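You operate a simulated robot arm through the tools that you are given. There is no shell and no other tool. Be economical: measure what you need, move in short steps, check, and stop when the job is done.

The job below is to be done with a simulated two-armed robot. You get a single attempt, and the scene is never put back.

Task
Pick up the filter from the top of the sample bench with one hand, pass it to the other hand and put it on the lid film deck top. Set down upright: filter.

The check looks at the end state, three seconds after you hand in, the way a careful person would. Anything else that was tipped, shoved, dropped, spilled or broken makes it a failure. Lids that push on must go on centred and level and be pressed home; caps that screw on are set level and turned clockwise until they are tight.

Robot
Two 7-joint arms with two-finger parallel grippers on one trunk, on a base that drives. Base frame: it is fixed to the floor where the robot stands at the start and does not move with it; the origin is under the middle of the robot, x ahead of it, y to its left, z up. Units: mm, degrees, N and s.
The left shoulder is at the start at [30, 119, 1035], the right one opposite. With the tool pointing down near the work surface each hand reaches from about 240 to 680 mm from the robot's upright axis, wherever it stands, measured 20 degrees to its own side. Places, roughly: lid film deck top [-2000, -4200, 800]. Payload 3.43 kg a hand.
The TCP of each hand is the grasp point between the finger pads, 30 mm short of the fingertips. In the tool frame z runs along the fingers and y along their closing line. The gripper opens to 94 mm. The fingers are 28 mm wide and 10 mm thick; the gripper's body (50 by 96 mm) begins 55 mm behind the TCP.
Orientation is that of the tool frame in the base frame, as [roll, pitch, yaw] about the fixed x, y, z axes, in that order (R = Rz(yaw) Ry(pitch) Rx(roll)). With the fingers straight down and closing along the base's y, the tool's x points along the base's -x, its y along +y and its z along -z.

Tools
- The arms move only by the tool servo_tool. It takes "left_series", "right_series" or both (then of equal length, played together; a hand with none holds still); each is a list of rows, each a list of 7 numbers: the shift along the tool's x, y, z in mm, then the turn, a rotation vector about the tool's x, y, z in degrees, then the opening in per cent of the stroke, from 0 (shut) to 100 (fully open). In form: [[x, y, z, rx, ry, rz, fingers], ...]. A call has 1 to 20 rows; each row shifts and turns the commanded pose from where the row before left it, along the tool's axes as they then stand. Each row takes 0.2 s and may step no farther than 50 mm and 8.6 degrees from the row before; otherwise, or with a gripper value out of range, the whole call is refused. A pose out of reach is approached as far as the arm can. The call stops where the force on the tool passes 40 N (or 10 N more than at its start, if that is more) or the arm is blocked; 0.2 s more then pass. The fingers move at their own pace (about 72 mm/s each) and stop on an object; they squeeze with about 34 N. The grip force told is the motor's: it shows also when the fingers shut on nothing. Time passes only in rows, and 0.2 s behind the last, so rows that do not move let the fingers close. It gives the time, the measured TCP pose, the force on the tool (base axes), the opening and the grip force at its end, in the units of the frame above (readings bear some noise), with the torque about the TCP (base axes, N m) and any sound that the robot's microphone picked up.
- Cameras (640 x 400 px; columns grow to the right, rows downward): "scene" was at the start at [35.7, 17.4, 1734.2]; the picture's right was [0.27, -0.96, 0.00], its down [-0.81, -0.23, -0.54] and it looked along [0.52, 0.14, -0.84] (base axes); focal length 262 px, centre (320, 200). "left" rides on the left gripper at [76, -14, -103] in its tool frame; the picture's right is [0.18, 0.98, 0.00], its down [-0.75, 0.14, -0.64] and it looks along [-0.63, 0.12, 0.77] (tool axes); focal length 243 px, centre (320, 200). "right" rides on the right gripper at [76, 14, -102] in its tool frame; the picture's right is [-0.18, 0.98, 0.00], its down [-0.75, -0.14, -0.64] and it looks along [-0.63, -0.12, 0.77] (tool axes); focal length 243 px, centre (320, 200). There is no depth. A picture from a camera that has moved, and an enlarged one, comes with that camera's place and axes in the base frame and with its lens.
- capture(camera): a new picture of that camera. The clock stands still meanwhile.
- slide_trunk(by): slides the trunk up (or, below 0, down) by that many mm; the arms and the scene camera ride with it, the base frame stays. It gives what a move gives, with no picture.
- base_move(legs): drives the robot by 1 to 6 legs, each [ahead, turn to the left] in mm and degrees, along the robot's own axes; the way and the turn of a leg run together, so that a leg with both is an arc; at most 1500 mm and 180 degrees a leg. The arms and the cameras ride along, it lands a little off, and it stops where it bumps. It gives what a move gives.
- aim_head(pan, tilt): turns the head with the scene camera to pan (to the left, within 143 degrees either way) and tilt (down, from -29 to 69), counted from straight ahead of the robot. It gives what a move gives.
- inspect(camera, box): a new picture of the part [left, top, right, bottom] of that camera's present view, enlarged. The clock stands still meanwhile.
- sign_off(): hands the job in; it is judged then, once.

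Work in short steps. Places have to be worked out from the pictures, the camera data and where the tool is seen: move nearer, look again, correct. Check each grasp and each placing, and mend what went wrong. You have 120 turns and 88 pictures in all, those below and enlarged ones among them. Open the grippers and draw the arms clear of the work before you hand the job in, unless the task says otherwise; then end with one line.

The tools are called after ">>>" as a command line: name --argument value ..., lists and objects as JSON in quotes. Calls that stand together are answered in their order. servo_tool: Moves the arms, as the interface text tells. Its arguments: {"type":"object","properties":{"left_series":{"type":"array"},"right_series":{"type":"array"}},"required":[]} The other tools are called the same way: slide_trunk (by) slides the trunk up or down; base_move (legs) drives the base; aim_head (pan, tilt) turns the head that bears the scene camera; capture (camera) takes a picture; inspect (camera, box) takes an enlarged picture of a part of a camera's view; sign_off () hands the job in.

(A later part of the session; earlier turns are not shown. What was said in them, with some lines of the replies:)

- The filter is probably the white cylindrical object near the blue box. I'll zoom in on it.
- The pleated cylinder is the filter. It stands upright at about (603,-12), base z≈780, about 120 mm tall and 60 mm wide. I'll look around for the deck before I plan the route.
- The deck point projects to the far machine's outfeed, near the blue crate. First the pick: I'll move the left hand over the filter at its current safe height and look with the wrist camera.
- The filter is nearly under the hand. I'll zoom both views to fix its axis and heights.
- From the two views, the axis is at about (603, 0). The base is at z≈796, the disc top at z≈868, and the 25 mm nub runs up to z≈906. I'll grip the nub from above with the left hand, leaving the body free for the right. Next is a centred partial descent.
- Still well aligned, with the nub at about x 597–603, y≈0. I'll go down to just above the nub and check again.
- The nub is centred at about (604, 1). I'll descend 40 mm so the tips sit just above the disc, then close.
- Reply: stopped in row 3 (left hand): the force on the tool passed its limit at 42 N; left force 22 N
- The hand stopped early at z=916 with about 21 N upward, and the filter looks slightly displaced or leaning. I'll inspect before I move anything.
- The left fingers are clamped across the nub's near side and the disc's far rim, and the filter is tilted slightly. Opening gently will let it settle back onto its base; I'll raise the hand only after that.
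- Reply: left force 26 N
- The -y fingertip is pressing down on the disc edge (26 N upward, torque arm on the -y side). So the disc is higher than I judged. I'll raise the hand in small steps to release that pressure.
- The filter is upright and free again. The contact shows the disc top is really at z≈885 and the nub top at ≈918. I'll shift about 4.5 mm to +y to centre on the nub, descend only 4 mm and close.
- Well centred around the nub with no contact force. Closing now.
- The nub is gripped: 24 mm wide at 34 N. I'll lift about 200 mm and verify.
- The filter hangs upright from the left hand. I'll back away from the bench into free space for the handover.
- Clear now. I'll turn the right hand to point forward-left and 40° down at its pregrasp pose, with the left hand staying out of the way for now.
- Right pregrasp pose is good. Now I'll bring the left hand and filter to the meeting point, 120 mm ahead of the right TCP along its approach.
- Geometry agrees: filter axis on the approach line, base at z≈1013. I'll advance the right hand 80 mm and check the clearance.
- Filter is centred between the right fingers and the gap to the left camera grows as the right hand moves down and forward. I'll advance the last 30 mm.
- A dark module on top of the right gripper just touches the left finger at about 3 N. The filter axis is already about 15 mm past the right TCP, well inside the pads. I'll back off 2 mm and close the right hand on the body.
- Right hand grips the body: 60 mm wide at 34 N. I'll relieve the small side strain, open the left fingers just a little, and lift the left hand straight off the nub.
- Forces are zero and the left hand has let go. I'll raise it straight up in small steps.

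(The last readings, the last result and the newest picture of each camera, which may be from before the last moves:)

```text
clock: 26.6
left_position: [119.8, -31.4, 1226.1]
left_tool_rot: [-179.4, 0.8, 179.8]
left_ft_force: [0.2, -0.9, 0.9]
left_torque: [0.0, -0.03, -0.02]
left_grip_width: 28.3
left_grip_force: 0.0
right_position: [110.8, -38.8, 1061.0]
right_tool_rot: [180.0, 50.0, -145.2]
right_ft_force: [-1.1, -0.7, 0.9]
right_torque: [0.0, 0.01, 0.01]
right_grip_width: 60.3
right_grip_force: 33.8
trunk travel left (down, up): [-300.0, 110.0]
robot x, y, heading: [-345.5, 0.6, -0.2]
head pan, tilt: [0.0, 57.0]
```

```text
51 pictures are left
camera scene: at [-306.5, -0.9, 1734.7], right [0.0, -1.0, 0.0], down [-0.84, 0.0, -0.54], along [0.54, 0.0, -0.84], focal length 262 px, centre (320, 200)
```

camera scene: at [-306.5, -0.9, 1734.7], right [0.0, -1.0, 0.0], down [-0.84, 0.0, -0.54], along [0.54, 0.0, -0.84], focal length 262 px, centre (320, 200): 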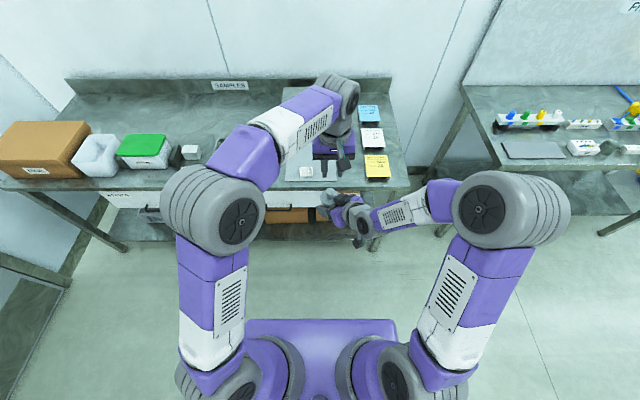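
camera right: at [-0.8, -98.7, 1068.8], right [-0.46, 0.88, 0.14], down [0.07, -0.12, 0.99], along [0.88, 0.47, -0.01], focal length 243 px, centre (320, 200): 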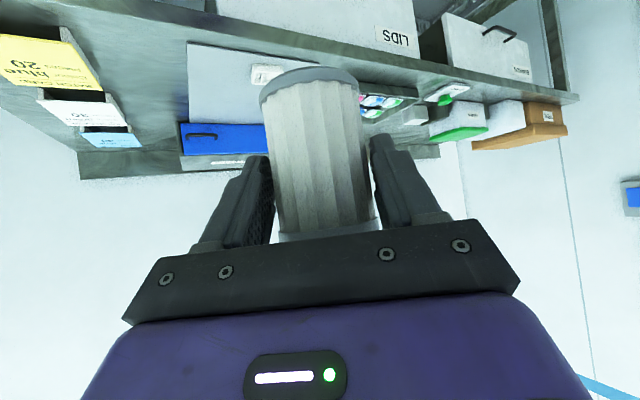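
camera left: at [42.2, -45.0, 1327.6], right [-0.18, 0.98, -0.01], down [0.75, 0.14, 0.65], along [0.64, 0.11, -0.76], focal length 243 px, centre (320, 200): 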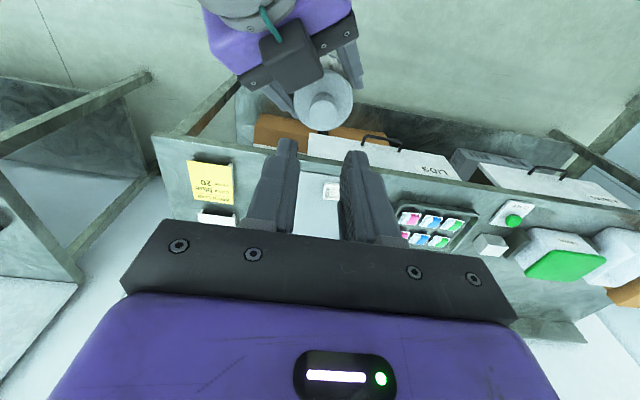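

Handover is complete. I'll move the left hand clear to its own side, then look toward the deck to plan the route.

>>> servo_tool --left_series '[[20, 40, 0, 0, 0, 0, 30], [20, 40, 0, 0, 0, 0, 30], [20, 40, 0, 0, 0, 0, 30], [20, 40, 0, 0, 0, 0, 30], [20, 40, 10, 0, 0, 0, 30], [20, 40, 30, 0, 0, 0, 30]]'

>>> aim_head --pan -110 --tilt 25

>>> capture --camera "scene"

>>> aim_head --pan -143 --tilt 25

>>> capture --camera "scene"

```text
refused: row 6 steps farther than a row can; nothing moved
```

```text
clock: 28.4
left_position: [120.4, -33.4, 1224.8]
left_tool_rot: [-179.5, 0.7, 179.8]
left_ft_force: [-0.2, 0.4, 0.5]
left_torque: [0.05, -0.02, -0.02]
left_grip_width: 28.0
left_grip_force: 0.1
right_position: [111.9, -36.9, 1061.4]
right_tool_rot: [-179.9, 50.0, -145.2]
right_ft_force: [0.0, 0.3, -0.1]
right_torque: [-0.03, 0.0, 0.04]
right_grip_width: 59.9
right_grip_force: 33.6
trunk travel left (down, up): [-300.0, 110.0]
robot x, y, heading: [-343.5, -1.7, -0.4]
head pan, tilt: [-110.0, 25.0]
```

```text
50 pictures are left
camera scene: at [-407.8, -87.2, 1781.1], right [-0.94, 0.34, 0.0], down [0.15, 0.4, -0.91], along [-0.31, -0.85, -0.42], focal length 262 px, centre (320, 200)
```

scene: 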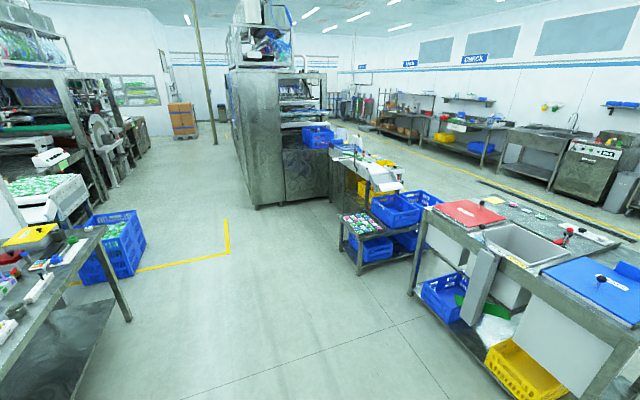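

```text
clock: 29.4
left_position: [120.6, -32.6, 1225.3]
left_tool_rot: [-179.6, 0.6, 179.8]
left_ft_force: [0.6, -0.5, -0.6]
left_torque: [0.0, -0.02, 0.03]
left_grip_width: 28.0
left_grip_force: 0.1
right_position: [111.8, -37.9, 1061.8]
right_tool_rot: [-179.9, 50.1, -145.3]
right_ft_force: [-0.9, -1.0, -0.1]
right_torque: [-0.01, 0.0, 0.01]
right_grip_width: 59.9
right_grip_force: 34.1
trunk travel left (down, up): [-300.0, 110.0]
robot x, y, heading: [-343.8, 3.6, -0.2]
head pan, tilt: [-143.0, 25.0]
```

```text
49 pictures are left
camera scene: at [-449.8, -56.0, 1781.1], right [-0.6, 0.8, 0.0], down [0.34, 0.25, -0.91], along [-0.72, -0.54, -0.42], focal length 262 px, centre (320, 200)
```

scene: 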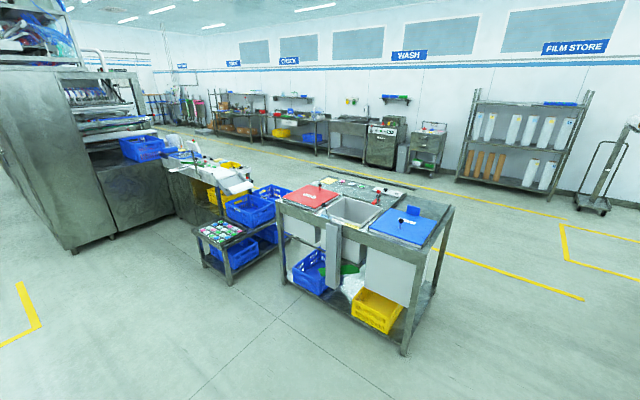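

I'll zoom in on the deck region, and move the left hand aside (splitting the refused row).

>>> inspect --camera "scene" --box '[40, 70, 300, 250]'

>>> servo_tool --left_series '[[20, 40, 0, 0, 0, 0, 30], [20, 40, 0, 0, 0, 0, 30], [20, 40, 0, 0, 0, 0, 30], [20, 40, 0, 0, 0, 0, 30], [20, 40, 0, 0, 0, 0, 30], [20, 40, 0, 0, 0, 0, 30]]'

```text
2.22 times, centred on (170, 160) of scene
camera zoom: at [-449.8, -56.0, 1781.1], right [-0.6, 0.8, 0.0], down [0.34, 0.25, -0.91], along [-0.72, -0.54, -0.42], focal length 583 px, centre (653, 289)
```

zoom: 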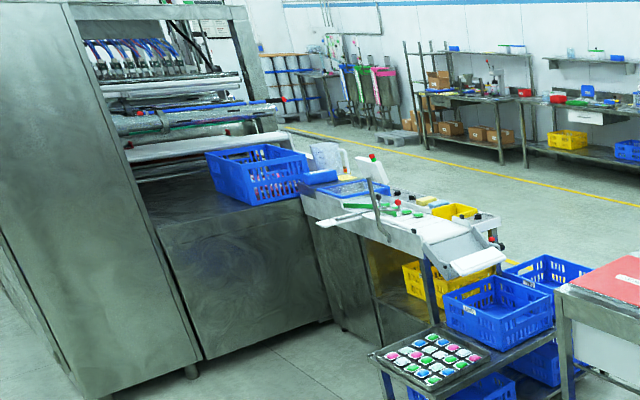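

```text
clock: 30.8
left_position: [0.5, 207.9, 1218.0]
left_tool_rot: [-179.4, 0.6, 179.6]
left_ft_force: [-0.5, 0.8, 0.2]
left_torque: [0.01, -0.04, 0.0]
left_grip_width: 28.1
left_grip_force: 0.0
right_position: [111.0, -36.5, 1061.4]
right_tool_rot: [-179.8, 50.1, -145.0]
right_ft_force: [-0.7, 0.1, -0.4]
right_torque: [-0.04, 0.01, -0.01]
right_grip_width: 60.1
right_grip_force: 34.1
trunk travel left (down, up): [-300.0, 110.0]
robot x, y, heading: [-345.5, -1.3, -0.4]
head pan, tilt: [-143.0, 25.0]
```

The deck seems to be the stainless machine top near the blue crate. I'll turn right and drive into the open floor toward (-1000, -2500) for a closer look.

>>> base_move --legs '[[0, -104], [1300, 0], [1200, 0]]'

>>> aim_head --pan -15 --tilt 25

>>> capture --camera "scene"

```text
clock: 47.4
left_position: [-1016.9, -2762.8, 1218.7]
left_tool_rot: [-179.5, 0.8, 71.3]
left_ft_force: [-0.1, 0.1, -0.8]
left_torque: [0.03, 0.02, 0.0]
left_grip_width: 28.3
left_grip_force: 0.1
right_position: [-1284.5, -2789.0, 1061.2]
right_tool_rot: [-179.9, 50.0, 106.3]
right_ft_force: [-0.4, 0.0, -0.4]
right_torque: [0.04, -0.02, -0.01]
right_grip_width: 59.3
right_grip_force: 33.6
trunk travel left (down, up): [-300.0, 110.0]
robot x, y, heading: [-1106.2, -2366.7, -108.8]
head pan, tilt: [-143.0, 25.0]
```

```text
clock: 49.5
left_position: [-1016.3, -2761.9, 1219.2]
left_tool_rot: [-179.5, 0.7, 71.3]
left_ft_force: [-0.2, -0.2, 0.1]
left_torque: [-0.03, 0.01, -0.03]
left_grip_width: 27.9
left_grip_force: 0.2
right_position: [-1283.7, -2788.7, 1061.4]
right_tool_rot: [180.0, 50.0, 106.3]
right_ft_force: [-0.2, 0.3, -0.7]
right_torque: [0.04, 0.03, -0.02]
right_grip_width: 59.3
right_grip_force: 33.9
trunk travel left (down, up): [-300.0, 110.0]
robot x, y, heading: [-1106.3, -2366.1, -108.5]
head pan, tilt: [-15.0, 25.0]
```

```text
47 pictures are left
camera scene: at [-1146.1, -2418.4, 1781.1], right [-0.83, 0.55, 0.0], down [0.23, 0.35, -0.91], along [-0.5, -0.75, -0.42], focal length 262 px, centre (320, 200)
```

scene: 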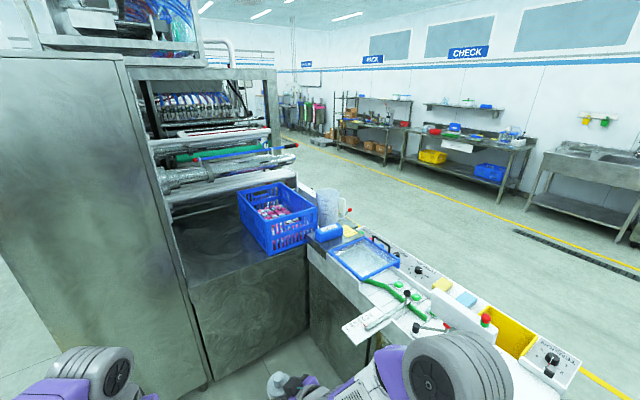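

The deck point projects onto the steel top with the blue crate. I'll zoom in to read any labels and see the free area.

>>> inspect --camera "scene" --box '[130, 120, 350, 310]'

>>> inspect --camera "scene" --box '[270, 170, 600, 390]'

```text
2.11 times, centred on (240, 215) of scene
camera zoom: at [-1146.1, -2418.4, 1781.1], right [-0.83, 0.55, 0.0], down [0.23, 0.35, -0.91], along [-0.5, -0.75, -0.42], focal length 553 px, centre (488, 168)
```

zoom: 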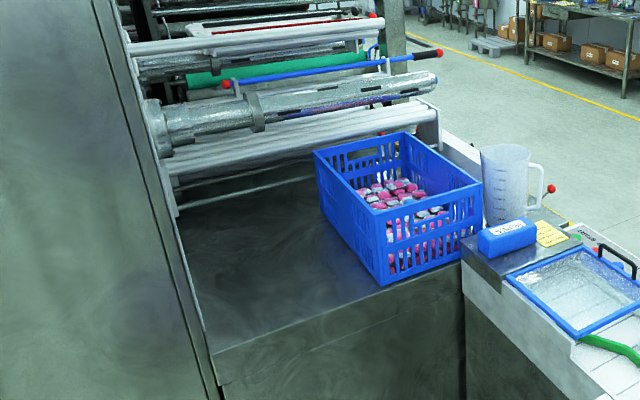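

```text
1.82 times, centred on (435, 280) of scene
camera zoom: at [-1146.1, -2418.4, 1781.1], right [-0.83, 0.55, 0.0], down [0.23, 0.35, -0.91], along [-0.5, -0.75, -0.42], focal length 477 px, centre (111, 54)
```

zoom: 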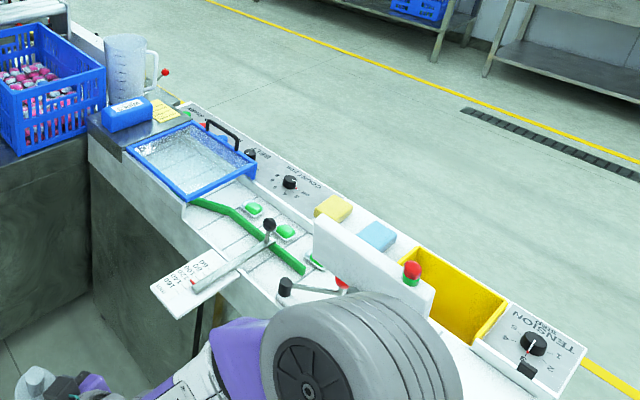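

The steel top beside the blue crate, under the film rollers, is the deck. It has free space left of the crate around (-1400, -3850). I'll drive to about (-1280, -3000) facing it and look again.

>>> base_move --legs '[[0, 2], [620, 0], [0, 16]]'

>>> aim_head --pan 0 --tilt 38

>>> capture --camera "scene"

```text
clock: 54.3
left_position: [-1074.9, -3311.6, 1219.2]
left_tool_rot: [-179.4, 0.6, 89.5]
left_ft_force: [1.0, 1.3, -0.1]
left_torque: [-0.02, 0.01, 0.01]
left_grip_width: 28.1
left_grip_force: 0.0
right_position: [-1320.9, -3419.9, 1061.9]
right_tool_rot: [-179.9, 50.0, 124.6]
right_ft_force: [1.0, 0.3, -0.6]
right_torque: [0.02, 0.03, -0.02]
right_grip_width: 59.1
right_grip_force: 34.0
trunk travel left (down, up): [-300.0, 110.0]
robot x, y, heading: [-1280.7, -2961.8, -90.4]
head pan, tilt: [-15.0, 25.0]
```

```text
clock: 55.1
left_position: [-1075.9, -3309.4, 1220.0]
left_tool_rot: [-179.5, 0.7, 89.4]
left_ft_force: [-0.2, 0.4, 0.1]
left_torque: [0.0, -0.01, 0.0]
left_grip_width: 28.5
left_grip_force: 0.0
right_position: [-1320.0, -3419.1, 1062.8]
right_tool_rot: [-180.0, 49.9, 124.6]
right_ft_force: [0.1, 0.8, 0.6]
right_torque: [-0.03, 0.01, 0.03]
right_grip_width: 59.0
right_grip_force: 33.6
trunk travel left (down, up): [-300.0, 110.0]
robot x, y, heading: [-1279.7, -2962.3, -90.5]
head pan, tilt: [0.0, 38.0]
```

```text
44 pictures are left
camera scene: at [-1282.8, -3020.3, 1760.9], right [-1.0, 0.01, 0.0], down [0.01, 0.62, -0.79], along [-0.01, -0.79, -0.62], focal length 262 px, centre (320, 200)
```

scene: 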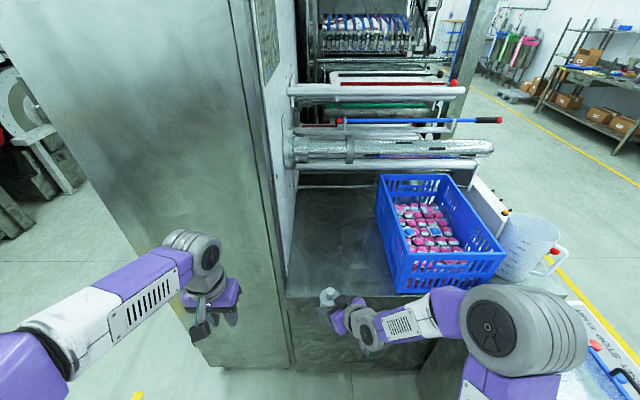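

Free deck area is about x -1160…-1615, y -3620…-4110, left of the crate. The stated point lies under the crate's right part, so I'll zoom to confirm there isn't a separate deck on the right.

>>> inspect --camera "scene" --box '[270, 60, 590, 300]'

>>> aim_head --pan -30 --tilt 35

>>> capture --camera "scene"

```text
1.67 times, centred on (430, 180) of scene
camera zoom: at [-1282.8, -3020.3, 1760.9], right [-1.0, 0.01, 0.0], down [0.01, 0.62, -0.79], along [-0.01, -0.79, -0.62], focal length 438 px, centre (137, 233)
```

zoom: 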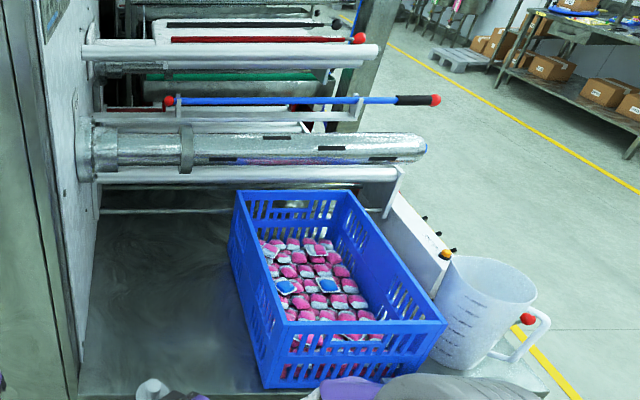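

```text
clock: 56.0
left_position: [-1075.1, -3309.7, 1219.3]
left_tool_rot: [-179.5, 0.7, 89.5]
left_ft_force: [0.7, -0.6, -0.5]
left_torque: [-0.01, 0.01, 0.02]
left_grip_width: 28.2
left_grip_force: 0.2
right_position: [-1322.0, -3418.9, 1062.0]
right_tool_rot: [-180.0, 50.0, 124.5]
right_ft_force: [0.0, 0.3, 0.1]
right_torque: [-0.02, 0.01, 0.01]
right_grip_width: 58.7
right_grip_force: 34.5
trunk travel left (down, up): [-300.0, 110.0]
robot x, y, heading: [-1283.1, -2962.9, -90.4]
head pan, tilt: [-30.0, 35.0]
```

```text
42 pictures are left
camera scene: at [-1326.4, -3010.1, 1765.4], right [-0.86, 0.51, 0.0], down [0.29, 0.49, -0.82], along [-0.41, -0.71, -0.57], focal length 262 px, centre (320, 200)
```

scene: 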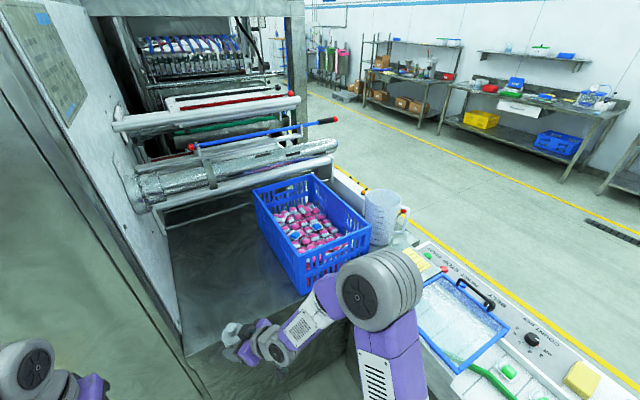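

It's one steel deck with the rollers above it and the crate on top. I'll retract the left hand 100 mm to stay clear of the cabinet, then drive 200 mm ahead.

>>> servo_tool --left_series '[[25, 0, 0, 0, 0, 0, 30], [25, 0, 0, 0, 0, 0, 30], [25, 0, 0, 0, 0, 0, 30], [25, 0, 0, 0, 0, 0, 30]]'

>>> base_move --legs '[[200, 0]]'

>>> aim_head --pan 0 --tilt 52

>>> capture --camera "scene"

>>> capture --camera "right"

```text
clock: 57.0
left_position: [-1074.2, -3210.5, 1218.9]
left_tool_rot: [-179.5, 0.8, 89.5]
left_ft_force: [-0.1, -0.2, 0.2]
left_torque: [-0.02, 0.0, -0.01]
left_grip_width: 28.2
left_grip_force: 0.0
right_position: [-1322.1, -3418.6, 1061.8]
right_tool_rot: [-180.0, 50.1, 124.7]
right_ft_force: [0.9, 0.2, 0.9]
right_torque: [0.02, 0.02, -0.02]
right_grip_width: 59.1
right_grip_force: 33.8
trunk travel left (down, up): [-300.0, 110.0]
robot x, y, heading: [-1280.6, -2961.1, -90.6]
head pan, tilt: [-30.0, 35.0]
```

```text
clock: 58.6
left_position: [-1076.8, -3412.5, 1219.4]
left_tool_rot: [-179.5, 0.7, 89.2]
left_ft_force: [-0.1, -0.1, 0.0]
left_torque: [0.0, 0.05, 0.03]
left_grip_width: 28.4
left_grip_force: 0.0
right_position: [-1325.7, -3619.4, 1060.4]
right_tool_rot: [180.0, 50.0, 124.3]
right_ft_force: [0.6, -0.1, -0.3]
right_torque: [0.05, 0.04, 0.05]
right_grip_width: 58.7
right_grip_force: 34.1
trunk travel left (down, up): [-300.0, 110.0]
robot x, y, heading: [-1281.2, -3163.0, -90.9]
head pan, tilt: [-30.0, 35.0]
```

```text
clock: 59.6
left_position: [-1078.0, -3411.8, 1218.0]
left_tool_rot: [-179.5, 0.7, 89.3]
left_ft_force: [0.8, -0.4, 0.0]
left_torque: [0.0, 0.0, -0.01]
left_grip_width: 28.5
left_grip_force: 0.0
right_position: [-1325.8, -3617.4, 1061.9]
right_tool_rot: [-180.0, 50.0, 124.3]
right_ft_force: [-0.2, -0.7, -0.1]
right_torque: [0.0, 0.02, -0.01]
right_grip_width: 59.0
right_grip_force: 34.8
trunk travel left (down, up): [-300.0, 110.0]
robot x, y, heading: [-1283.6, -3161.8, -91.0]
head pan, tilt: [0.0, 52.0]
```

```text
41 pictures are left
camera scene: at [-1284.8, -3208.5, 1741.0], right [-1.0, 0.01, 0.0], down [0.01, 0.79, -0.62], along [-0.01, -0.62, -0.79], focal length 262 px, centre (320, 200)
```

scene: 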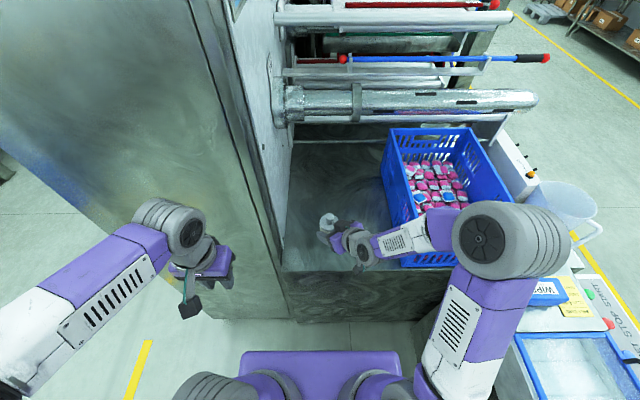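

```text
40 pictures are left
camera right: at [-1385.5, -3504.6, 1068.9], right [0.88, 0.46, 0.14], down [-0.12, -0.07, 0.99], along [0.46, -0.89, -0.01], focal length 243 px, centre (320, 200)
```

right: 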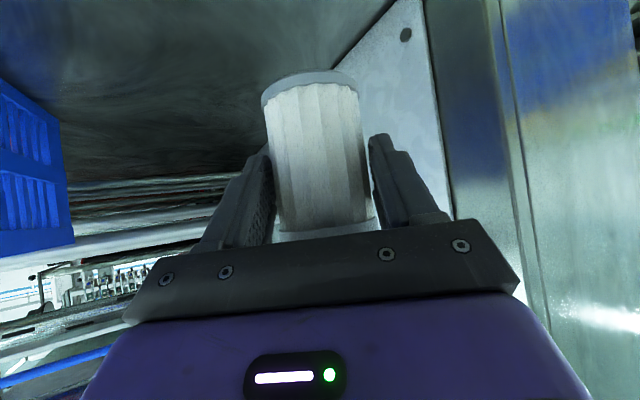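

Filter is over the deck's front edge. I'll move it 115 mm further in over the deck at the same height, then check.

>>> servo_tool --right_series '[[-12.2, -13, 14.6, 0, 0, 0, 0], [-12.2, -13, 14.6, 0, 0, 0, 0], [-12.2, -13, 14.6, 0, 0, 0, 0], [-12.2, -13, 14.6, 0, 0, 0, 0], [-12.2, -13, 14.6, 0, 0, 0, 0], [7.66, 0, 6.43, 0, 0, 0, 0], [15.3, 0, 12.9, 0, 0, 0, 0], [15.3, 0, 12.9, 0, 0, 0, 0], [15.3, 0, 12.9, 0, 0, 0, 0], [0, 0, 0, 0, 0, 0, 0]]'

>>> capture --camera "scene"

>>> capture --camera "right"

```text
clock: 61.8
left_position: [-1078.0, -3411.0, 1218.7]
left_tool_rot: [-179.5, 0.8, 89.2]
left_ft_force: [0.3, -0.4, -0.9]
left_torque: [0.0, 0.0, 0.02]
left_grip_width: 28.2
left_grip_force: 0.0
right_position: [-1326.6, -3733.8, 989.1]
right_tool_rot: [180.0, 50.0, 124.2]
right_ft_force: [-0.4, 0.6, -0.4]
right_torque: [0.0, 0.0, -0.02]
right_grip_width: 58.7
right_grip_force: 33.9
trunk travel left (down, up): [-300.0, 110.0]
robot x, y, heading: [-1282.0, -3161.9, -91.0]
head pan, tilt: [0.0, 52.0]
```

```text
39 pictures are left
camera scene: at [-1284.6, -3208.1, 1741.0], right [-1.0, 0.01, 0.0], down [0.01, 0.79, -0.62], along [-0.01, -0.62, -0.79], focal length 262 px, centre (320, 200)
```

scene: 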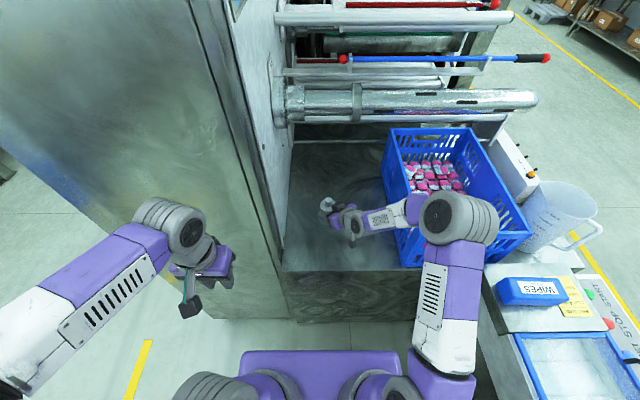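

```text
38 pictures are left
camera right: at [-1387.2, -3620.6, 996.6], right [0.88, 0.46, 0.14], down [-0.12, -0.07, 0.99], along [0.46, -0.89, -0.01], focal length 243 px, centre (320, 200)
```

right: 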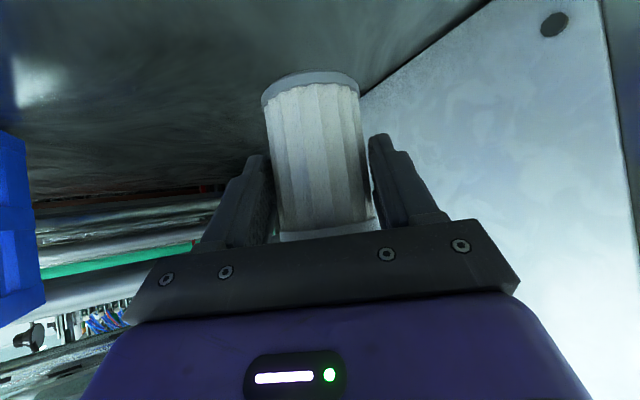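

Clear of the crate and wall; the filter base is at about z 940. I'll lower 105 mm and look again.

>>> servo_tool --right_series '[[15.3, 0, 12.9, 0, 0, 0, 0], [15.3, 0, 12.9, 0, 0, 0, 0], [15.3, 0, 12.9, 0, 0, 0, 0], [15.3, 0, 12.9, 0, 0, 0, 0], [15.3, 0, 12.9, 0, 0, 0, 0], [3.8, 0, 3.2, 0, 0, 0, 0], [0, 0, 0, 0, 0, 0, 0]]'

>>> inspect --camera "scene" --box '[270, 120, 530, 300]'

>>> capture --camera "right"

```text
clock: 63.4
left_position: [-1078.3, -3409.5, 1219.8]
left_tool_rot: [-179.5, 0.8, 89.2]
left_ft_force: [0.4, -0.1, -0.1]
left_torque: [-0.02, 0.02, 0.01]
left_grip_width: 28.1
left_grip_force: 0.0
right_position: [-1325.9, -3734.8, 890.7]
right_tool_rot: [-179.6, 50.7, 124.5]
right_ft_force: [-1.0, -0.6, 27.7]
right_torque: [-0.5, -0.5, 0.02]
right_grip_width: 56.7
right_grip_force: 34.0
trunk travel left (down, up): [-300.0, 110.0]
robot x, y, heading: [-1285.1, -3162.4, -90.7]
head pan, tilt: [0.0, 52.0]
```

```text
2.22 times, centred on (400, 210) of scene
camera zoom: at [-1284.7, -3205.1, 1741.2], right [-1.0, 0.01, 0.0], down [0.01, 0.79, -0.62], along [-0.01, -0.62, -0.79], focal length 583 px, centre (142, 178)
```

zoom: 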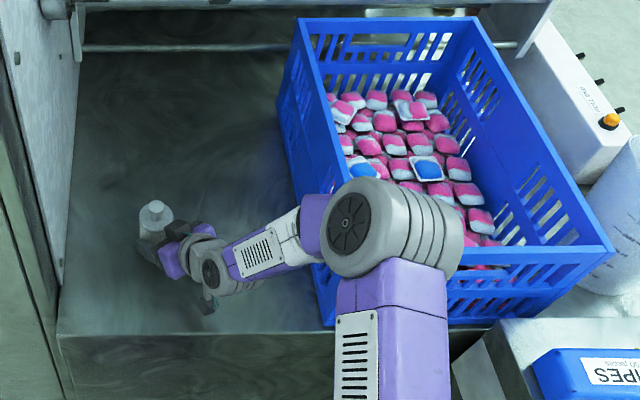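

```text
36 pictures are left
camera right: at [-1384.6, -3621.1, 896.9], right [0.88, 0.46, 0.14], down [-0.12, -0.06, 0.99], along [0.46, -0.89, 0.0], focal length 243 px, centre (320, 200)
```

right: 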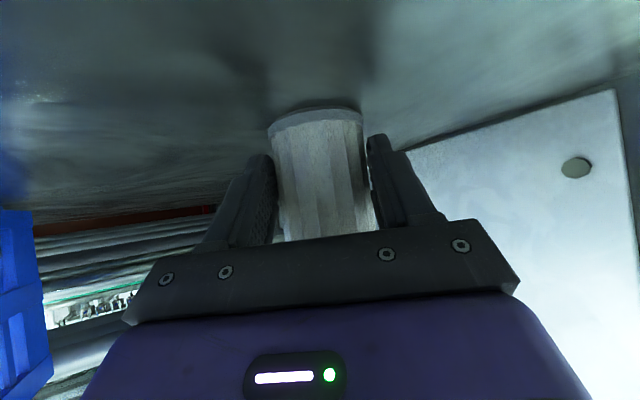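

The filter touched the deck at TCP z≈891 with 28 N up, so the deck is at z≈858. The filter slid up about 16 mm in the grip. I'll ease the downward push to a light contact before releasing.

>>> servo_tool --right_series '[[-2.3, 0, -1.9, 0, 0, 0, 0], [0, 0, 0, 0, 0, 0, 0]]'

>>> inspect --camera "right" --box '[220, 70, 440, 250]'

>>> inspect --camera "scene" --box '[290, 170, 410, 260]'

```text
clock: 64.0
left_position: [-1077.6, -3411.1, 1218.8]
left_tool_rot: [-179.5, 0.7, 89.2]
left_ft_force: [-0.3, 0.4, 0.7]
left_torque: [-0.01, 0.02, 0.0]
left_grip_width: 28.1
left_grip_force: 0.0
right_position: [-1325.1, -3733.3, 890.7]
right_tool_rot: [-179.9, 50.2, 124.3]
right_ft_force: [2.6, -4.3, 18.2]
right_torque: [-0.79, -0.55, 0.02]
right_grip_width: 56.9
right_grip_force: 33.4
trunk travel left (down, up): [-300.0, 110.0]
robot x, y, heading: [-1283.1, -3160.1, -90.8]
head pan, tilt: [0.0, 52.0]
```

```text
2.22 times, centred on (330, 160) of right
camera zoom: at [-1385.3, -3620.0, 897.8], right [0.88, 0.46, 0.14], down [-0.12, -0.07, 0.99], along [0.46, -0.89, -0.01], focal length 539 px, centre (298, 289)
```

zoom: 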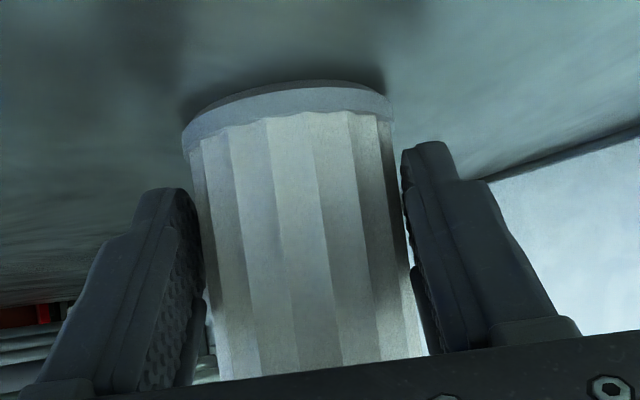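

```text
4.44 times, centred on (350, 215) of scene
camera zoom: at [-1284.3, -3206.8, 1741.0], right [-1.0, 0.01, 0.0], down [0.01, 0.79, -0.62], along [-0.01, -0.62, -0.79], focal length 1167 px, centre (187, 133)
```

zoom: 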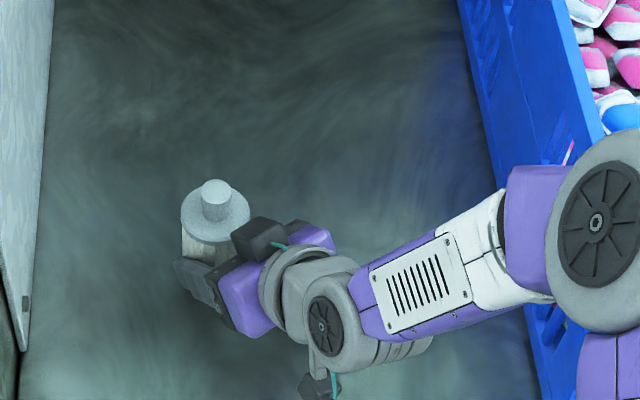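

The near side of the filter's base looks slightly raised, a small tilt with the far edge on the deck. I'll relieve the push a little more and check the angle before opening.

>>> servo_tool --right_series '[[-1.5, 0, -1.3, 0, 0, 0, 0], [-1.5, 0, -1.3, 0, 0, 0, 0], [0, 0, 0, 0, 0, 0, 0]]'

>>> inspect --camera "right" --box '[220, 70, 440, 250]'

```text
clock: 64.8
left_position: [-1079.4, -3411.1, 1218.6]
left_tool_rot: [-179.5, 0.7, 89.3]
left_ft_force: [0.2, 0.3, 0.1]
left_torque: [0.0, 0.03, -0.02]
left_grip_width: 28.4
left_grip_force: 0.0
right_position: [-1326.6, -3731.3, 891.1]
right_tool_rot: [179.8, 49.6, 124.1]
right_ft_force: [-1.0, 0.6, 0.6]
right_torque: [-0.07, 0.02, -0.02]
right_grip_width: 56.8
right_grip_force: 33.7
trunk travel left (down, up): [-300.0, 110.0]
robot x, y, heading: [-1280.6, -3159.4, -90.8]
head pan, tilt: [0.0, 52.0]
```

```text
2.22 times, centred on (330, 160) of right
camera zoom: at [-1386.1, -3617.8, 899.8], right [0.88, 0.45, 0.14], down [-0.12, -0.08, 0.99], along [0.46, -0.89, -0.02], focal length 539 px, centre (298, 289)
```

zoom: 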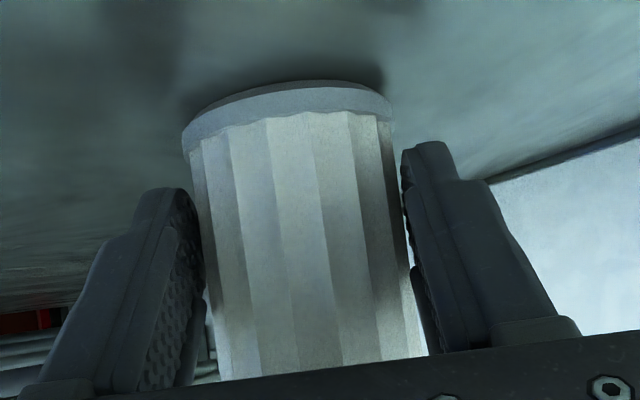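

Contact force is near zero now. I'll open the right fingers slowly so the filter settles on its base.

>>> servo_tool --right_series '[[0, 0, 0, 0, 0, 0, 62], [0, 0, 0, 0, 0, 0, 65], [0, 0, 0, 0, 0, 0, 69], [0, 0, 0, 0, 0, 0, 73], [0, 0, 0, 0, 0, 0, 78], [0, 0, 0, 0, 0, 0, 84], [0, 0, 0, 0, 0, 0, 90], [0, 0, 0, 0, 0, 0, 90]]'

>>> capture --camera "right"

>>> inspect --camera "scene" --box '[290, 170, 410, 260]'

```text
clock: 66.6
left_position: [-1078.2, -3411.9, 1217.8]
left_tool_rot: [-179.6, 0.7, 89.2]
left_ft_force: [0.0, -0.2, 0.1]
left_torque: [0.04, 0.01, 0.0]
left_grip_width: 28.0
left_grip_force: 0.0
right_position: [-1326.4, -3733.6, 894.0]
right_tool_rot: [180.0, 50.0, 124.3]
right_ft_force: [0.7, 0.8, -0.4]
right_torque: [0.01, 0.02, 0.0]
right_grip_width: 84.9
right_grip_force: 0.0
trunk travel left (down, up): [-300.0, 110.0]
robot x, y, heading: [-1281.6, -3163.9, -91.0]
head pan, tilt: [0.0, 52.0]
```

```text
32 pictures are left
camera right: at [-1385.1, -3619.8, 901.2], right [0.88, 0.46, 0.14], down [-0.12, -0.07, 0.99], along [0.46, -0.89, -0.01], focal length 243 px, centre (320, 200)
```

right: 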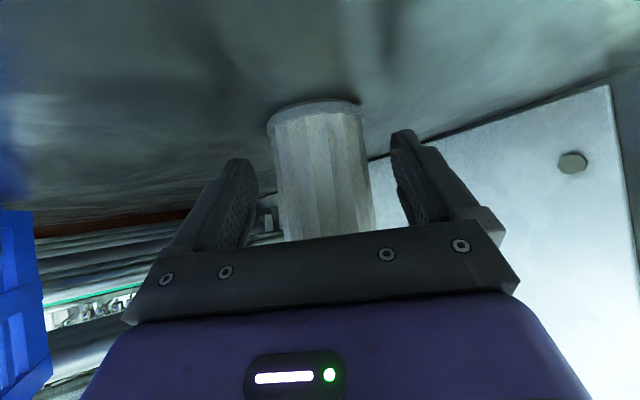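

```text
4.44 times, centred on (350, 215) of scene
camera zoom: at [-1284.7, -3208.3, 1741.0], right [-1.0, 0.01, 0.0], down [0.01, 0.79, -0.62], along [-0.01, -0.62, -0.79], focal length 1167 px, centre (187, 133)
```

zoom: 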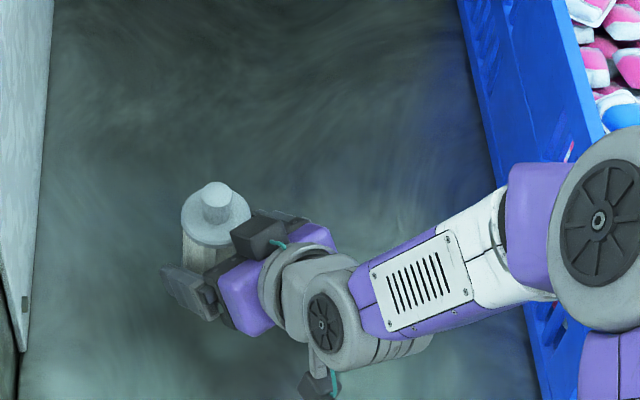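

The filter stands on its own and the fingers are clear on both sides. I'll withdraw the right hand straight back along its fingers.

>>> servo_tool --right_series '[[0, 0, -15, 0, 0, 0, 90], [0, 0, -20, 0, 0, 0, 90], [0, 0, -25, 0, 0, 0, 90], [0, 0, -30, 0, 0, 0, 90], [0, 0, -30, 0, 0, 0, 90]]'

>>> capture --camera "right"

>>> capture --camera "scene"

```text
clock: 67.8
left_position: [-1078.2, -3411.6, 1218.5]
left_tool_rot: [-179.5, 0.8, 89.2]
left_ft_force: [-0.5, 0.0, -0.4]
left_torque: [0.0, -0.02, 0.02]
left_grip_width: 28.3
left_grip_force: 0.0
right_position: [-1376.7, -3655.7, 971.0]
right_tool_rot: [-180.0, 50.1, 124.3]
right_ft_force: [0.5, -0.1, -0.6]
right_torque: [-0.04, -0.02, 0.0]
right_grip_width: 84.7
right_grip_force: 0.1
trunk travel left (down, up): [-300.0, 110.0]
robot x, y, heading: [-1280.9, -3167.0, -90.6]
head pan, tilt: [0.0, 52.0]
```

```text
30 pictures are left
camera right: at [-1436.8, -3542.8, 977.6], right [0.88, 0.46, 0.14], down [-0.12, -0.07, 0.99], along [0.46, -0.89, -0.01], focal length 243 px, centre (320, 200)
```

right: 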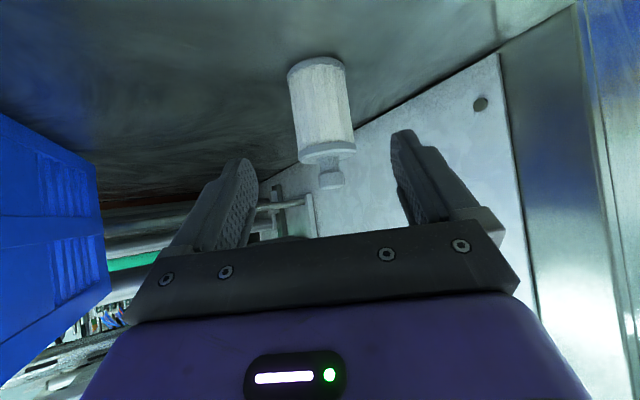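

```text
29 pictures are left
camera scene: at [-1284.9, -3207.4, 1741.0], right [-1.0, 0.01, 0.0], down [0.01, 0.79, -0.62], along [-0.01, -0.62, -0.79], focal length 262 px, centre (320, 200)
```

scene: 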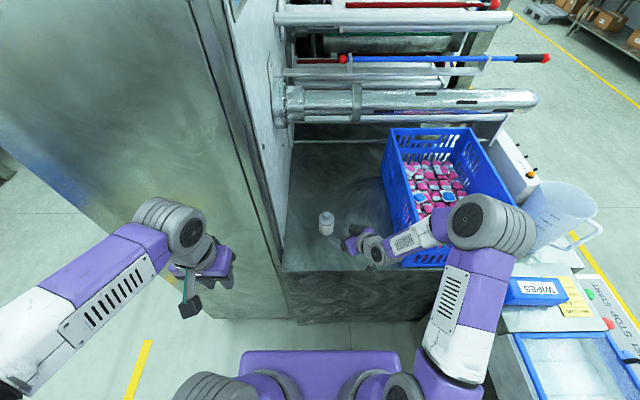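

The filter is standing upright on the deck and the crate is unmoved. I'll raise the right hand and back the robot off along the way it came.

>>> servo_tool --right_series '[[-23, 0, -19.3, 0, 0, 0, 90], [-23, 0, -19.3, 0, 0, 0, 90], [-23, 0, -19.3, 0, 0, 0, 90]]'

>>> base_move --legs '[[-200, 0]]'

>>> inspect --camera "scene" --box '[260, 100, 500, 260]'

```text
clock: 68.6
left_position: [-1077.9, -3410.6, 1219.1]
left_tool_rot: [-179.5, 0.8, 89.1]
left_ft_force: [-0.3, 0.4, 0.6]
left_torque: [0.0, 0.01, 0.0]
left_grip_width: 28.2
left_grip_force: 0.0
right_position: [-1377.0, -3658.0, 1061.8]
right_tool_rot: [-179.9, 50.0, 124.3]
right_ft_force: [0.5, 0.8, 0.3]
right_torque: [-0.01, 0.04, 0.02]
right_grip_width: 84.4
right_grip_force: 0.0
trunk travel left (down, up): [-300.0, 110.0]
robot x, y, heading: [-1281.8, -3161.6, -91.0]
head pan, tilt: [0.0, 52.0]
```

```text
clock: 70.1
left_position: [-1075.1, -3214.2, 1218.4]
left_tool_rot: [-179.5, 0.7, 89.3]
left_ft_force: [0.4, 0.5, -0.1]
left_torque: [0.01, -0.04, 0.02]
left_grip_width: 28.1
left_grip_force: 0.0
right_position: [-1374.3, -3462.8, 1061.1]
right_tool_rot: [-180.0, 50.1, 124.4]
right_ft_force: [0.5, -0.2, 0.5]
right_torque: [-0.01, 0.02, -0.01]
right_grip_width: 84.4
right_grip_force: 0.0
trunk travel left (down, up): [-300.0, 110.0]
robot x, y, heading: [-1277.4, -2963.4, -90.5]
head pan, tilt: [0.0, 52.0]
```

```text
2.50 times, centred on (380, 180) of scene
camera zoom: at [-1282.3, -3011.4, 1741.0], right [-1.0, 0.01, 0.0], down [0.01, 0.79, -0.62], along [-0.01, -0.62, -0.79], focal length 656 px, centre (170, 250)
```

zoom: 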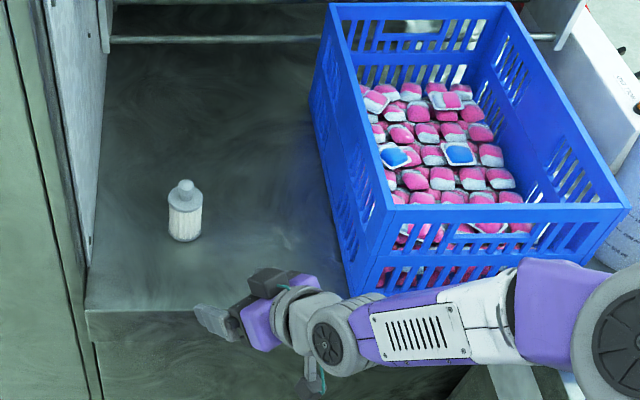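

The filter is upright on the deck with nothing disturbed and both arms clear. I'll open the left gripper fully and hand in.

>>> servo_tool --left_series '[[0, 0, 0, 0, 0, 0, 100], [0, 0, 0, 0, 0, 0, 100], [0, 0, 0, 0, 0, 0, 100]]'

>>> sign_off

```text
clock: 70.9
left_position: [-1075.7, -3215.1, 1218.2]
left_tool_rot: [-179.5, 0.6, 89.3]
left_ft_force: [-0.2, 0.6, -0.2]
left_torque: [0.0, 0.02, -0.02]
left_grip_width: 93.8
left_grip_force: 0.1
right_position: [-1374.0, -3461.9, 1059.6]
right_tool_rot: [-180.0, 50.0, 124.4]
right_ft_force: [-0.1, 0.3, 0.2]
right_torque: [-0.01, 0.01, 0.04]
right_grip_width: 84.8
right_grip_force: 0.1
trunk travel left (down, up): [-300.0, 110.0]
robot x, y, heading: [-1278.7, -2964.0, -90.8]
head pan, tilt: [0.0, 52.0]
```

```text
The job is handed in.
```

The filter was picked up with the left hand, passed to the right, and set upright on what I took to be the lid film deck: the steel top under the film rollers, left of the blue crate and about 0.8 m from the rough point given. On the first grasp my fingers tipped the filter briefly on the sample bench before it settled upright again, and it slid about 16 mm in the grip when it touched down on the deck.
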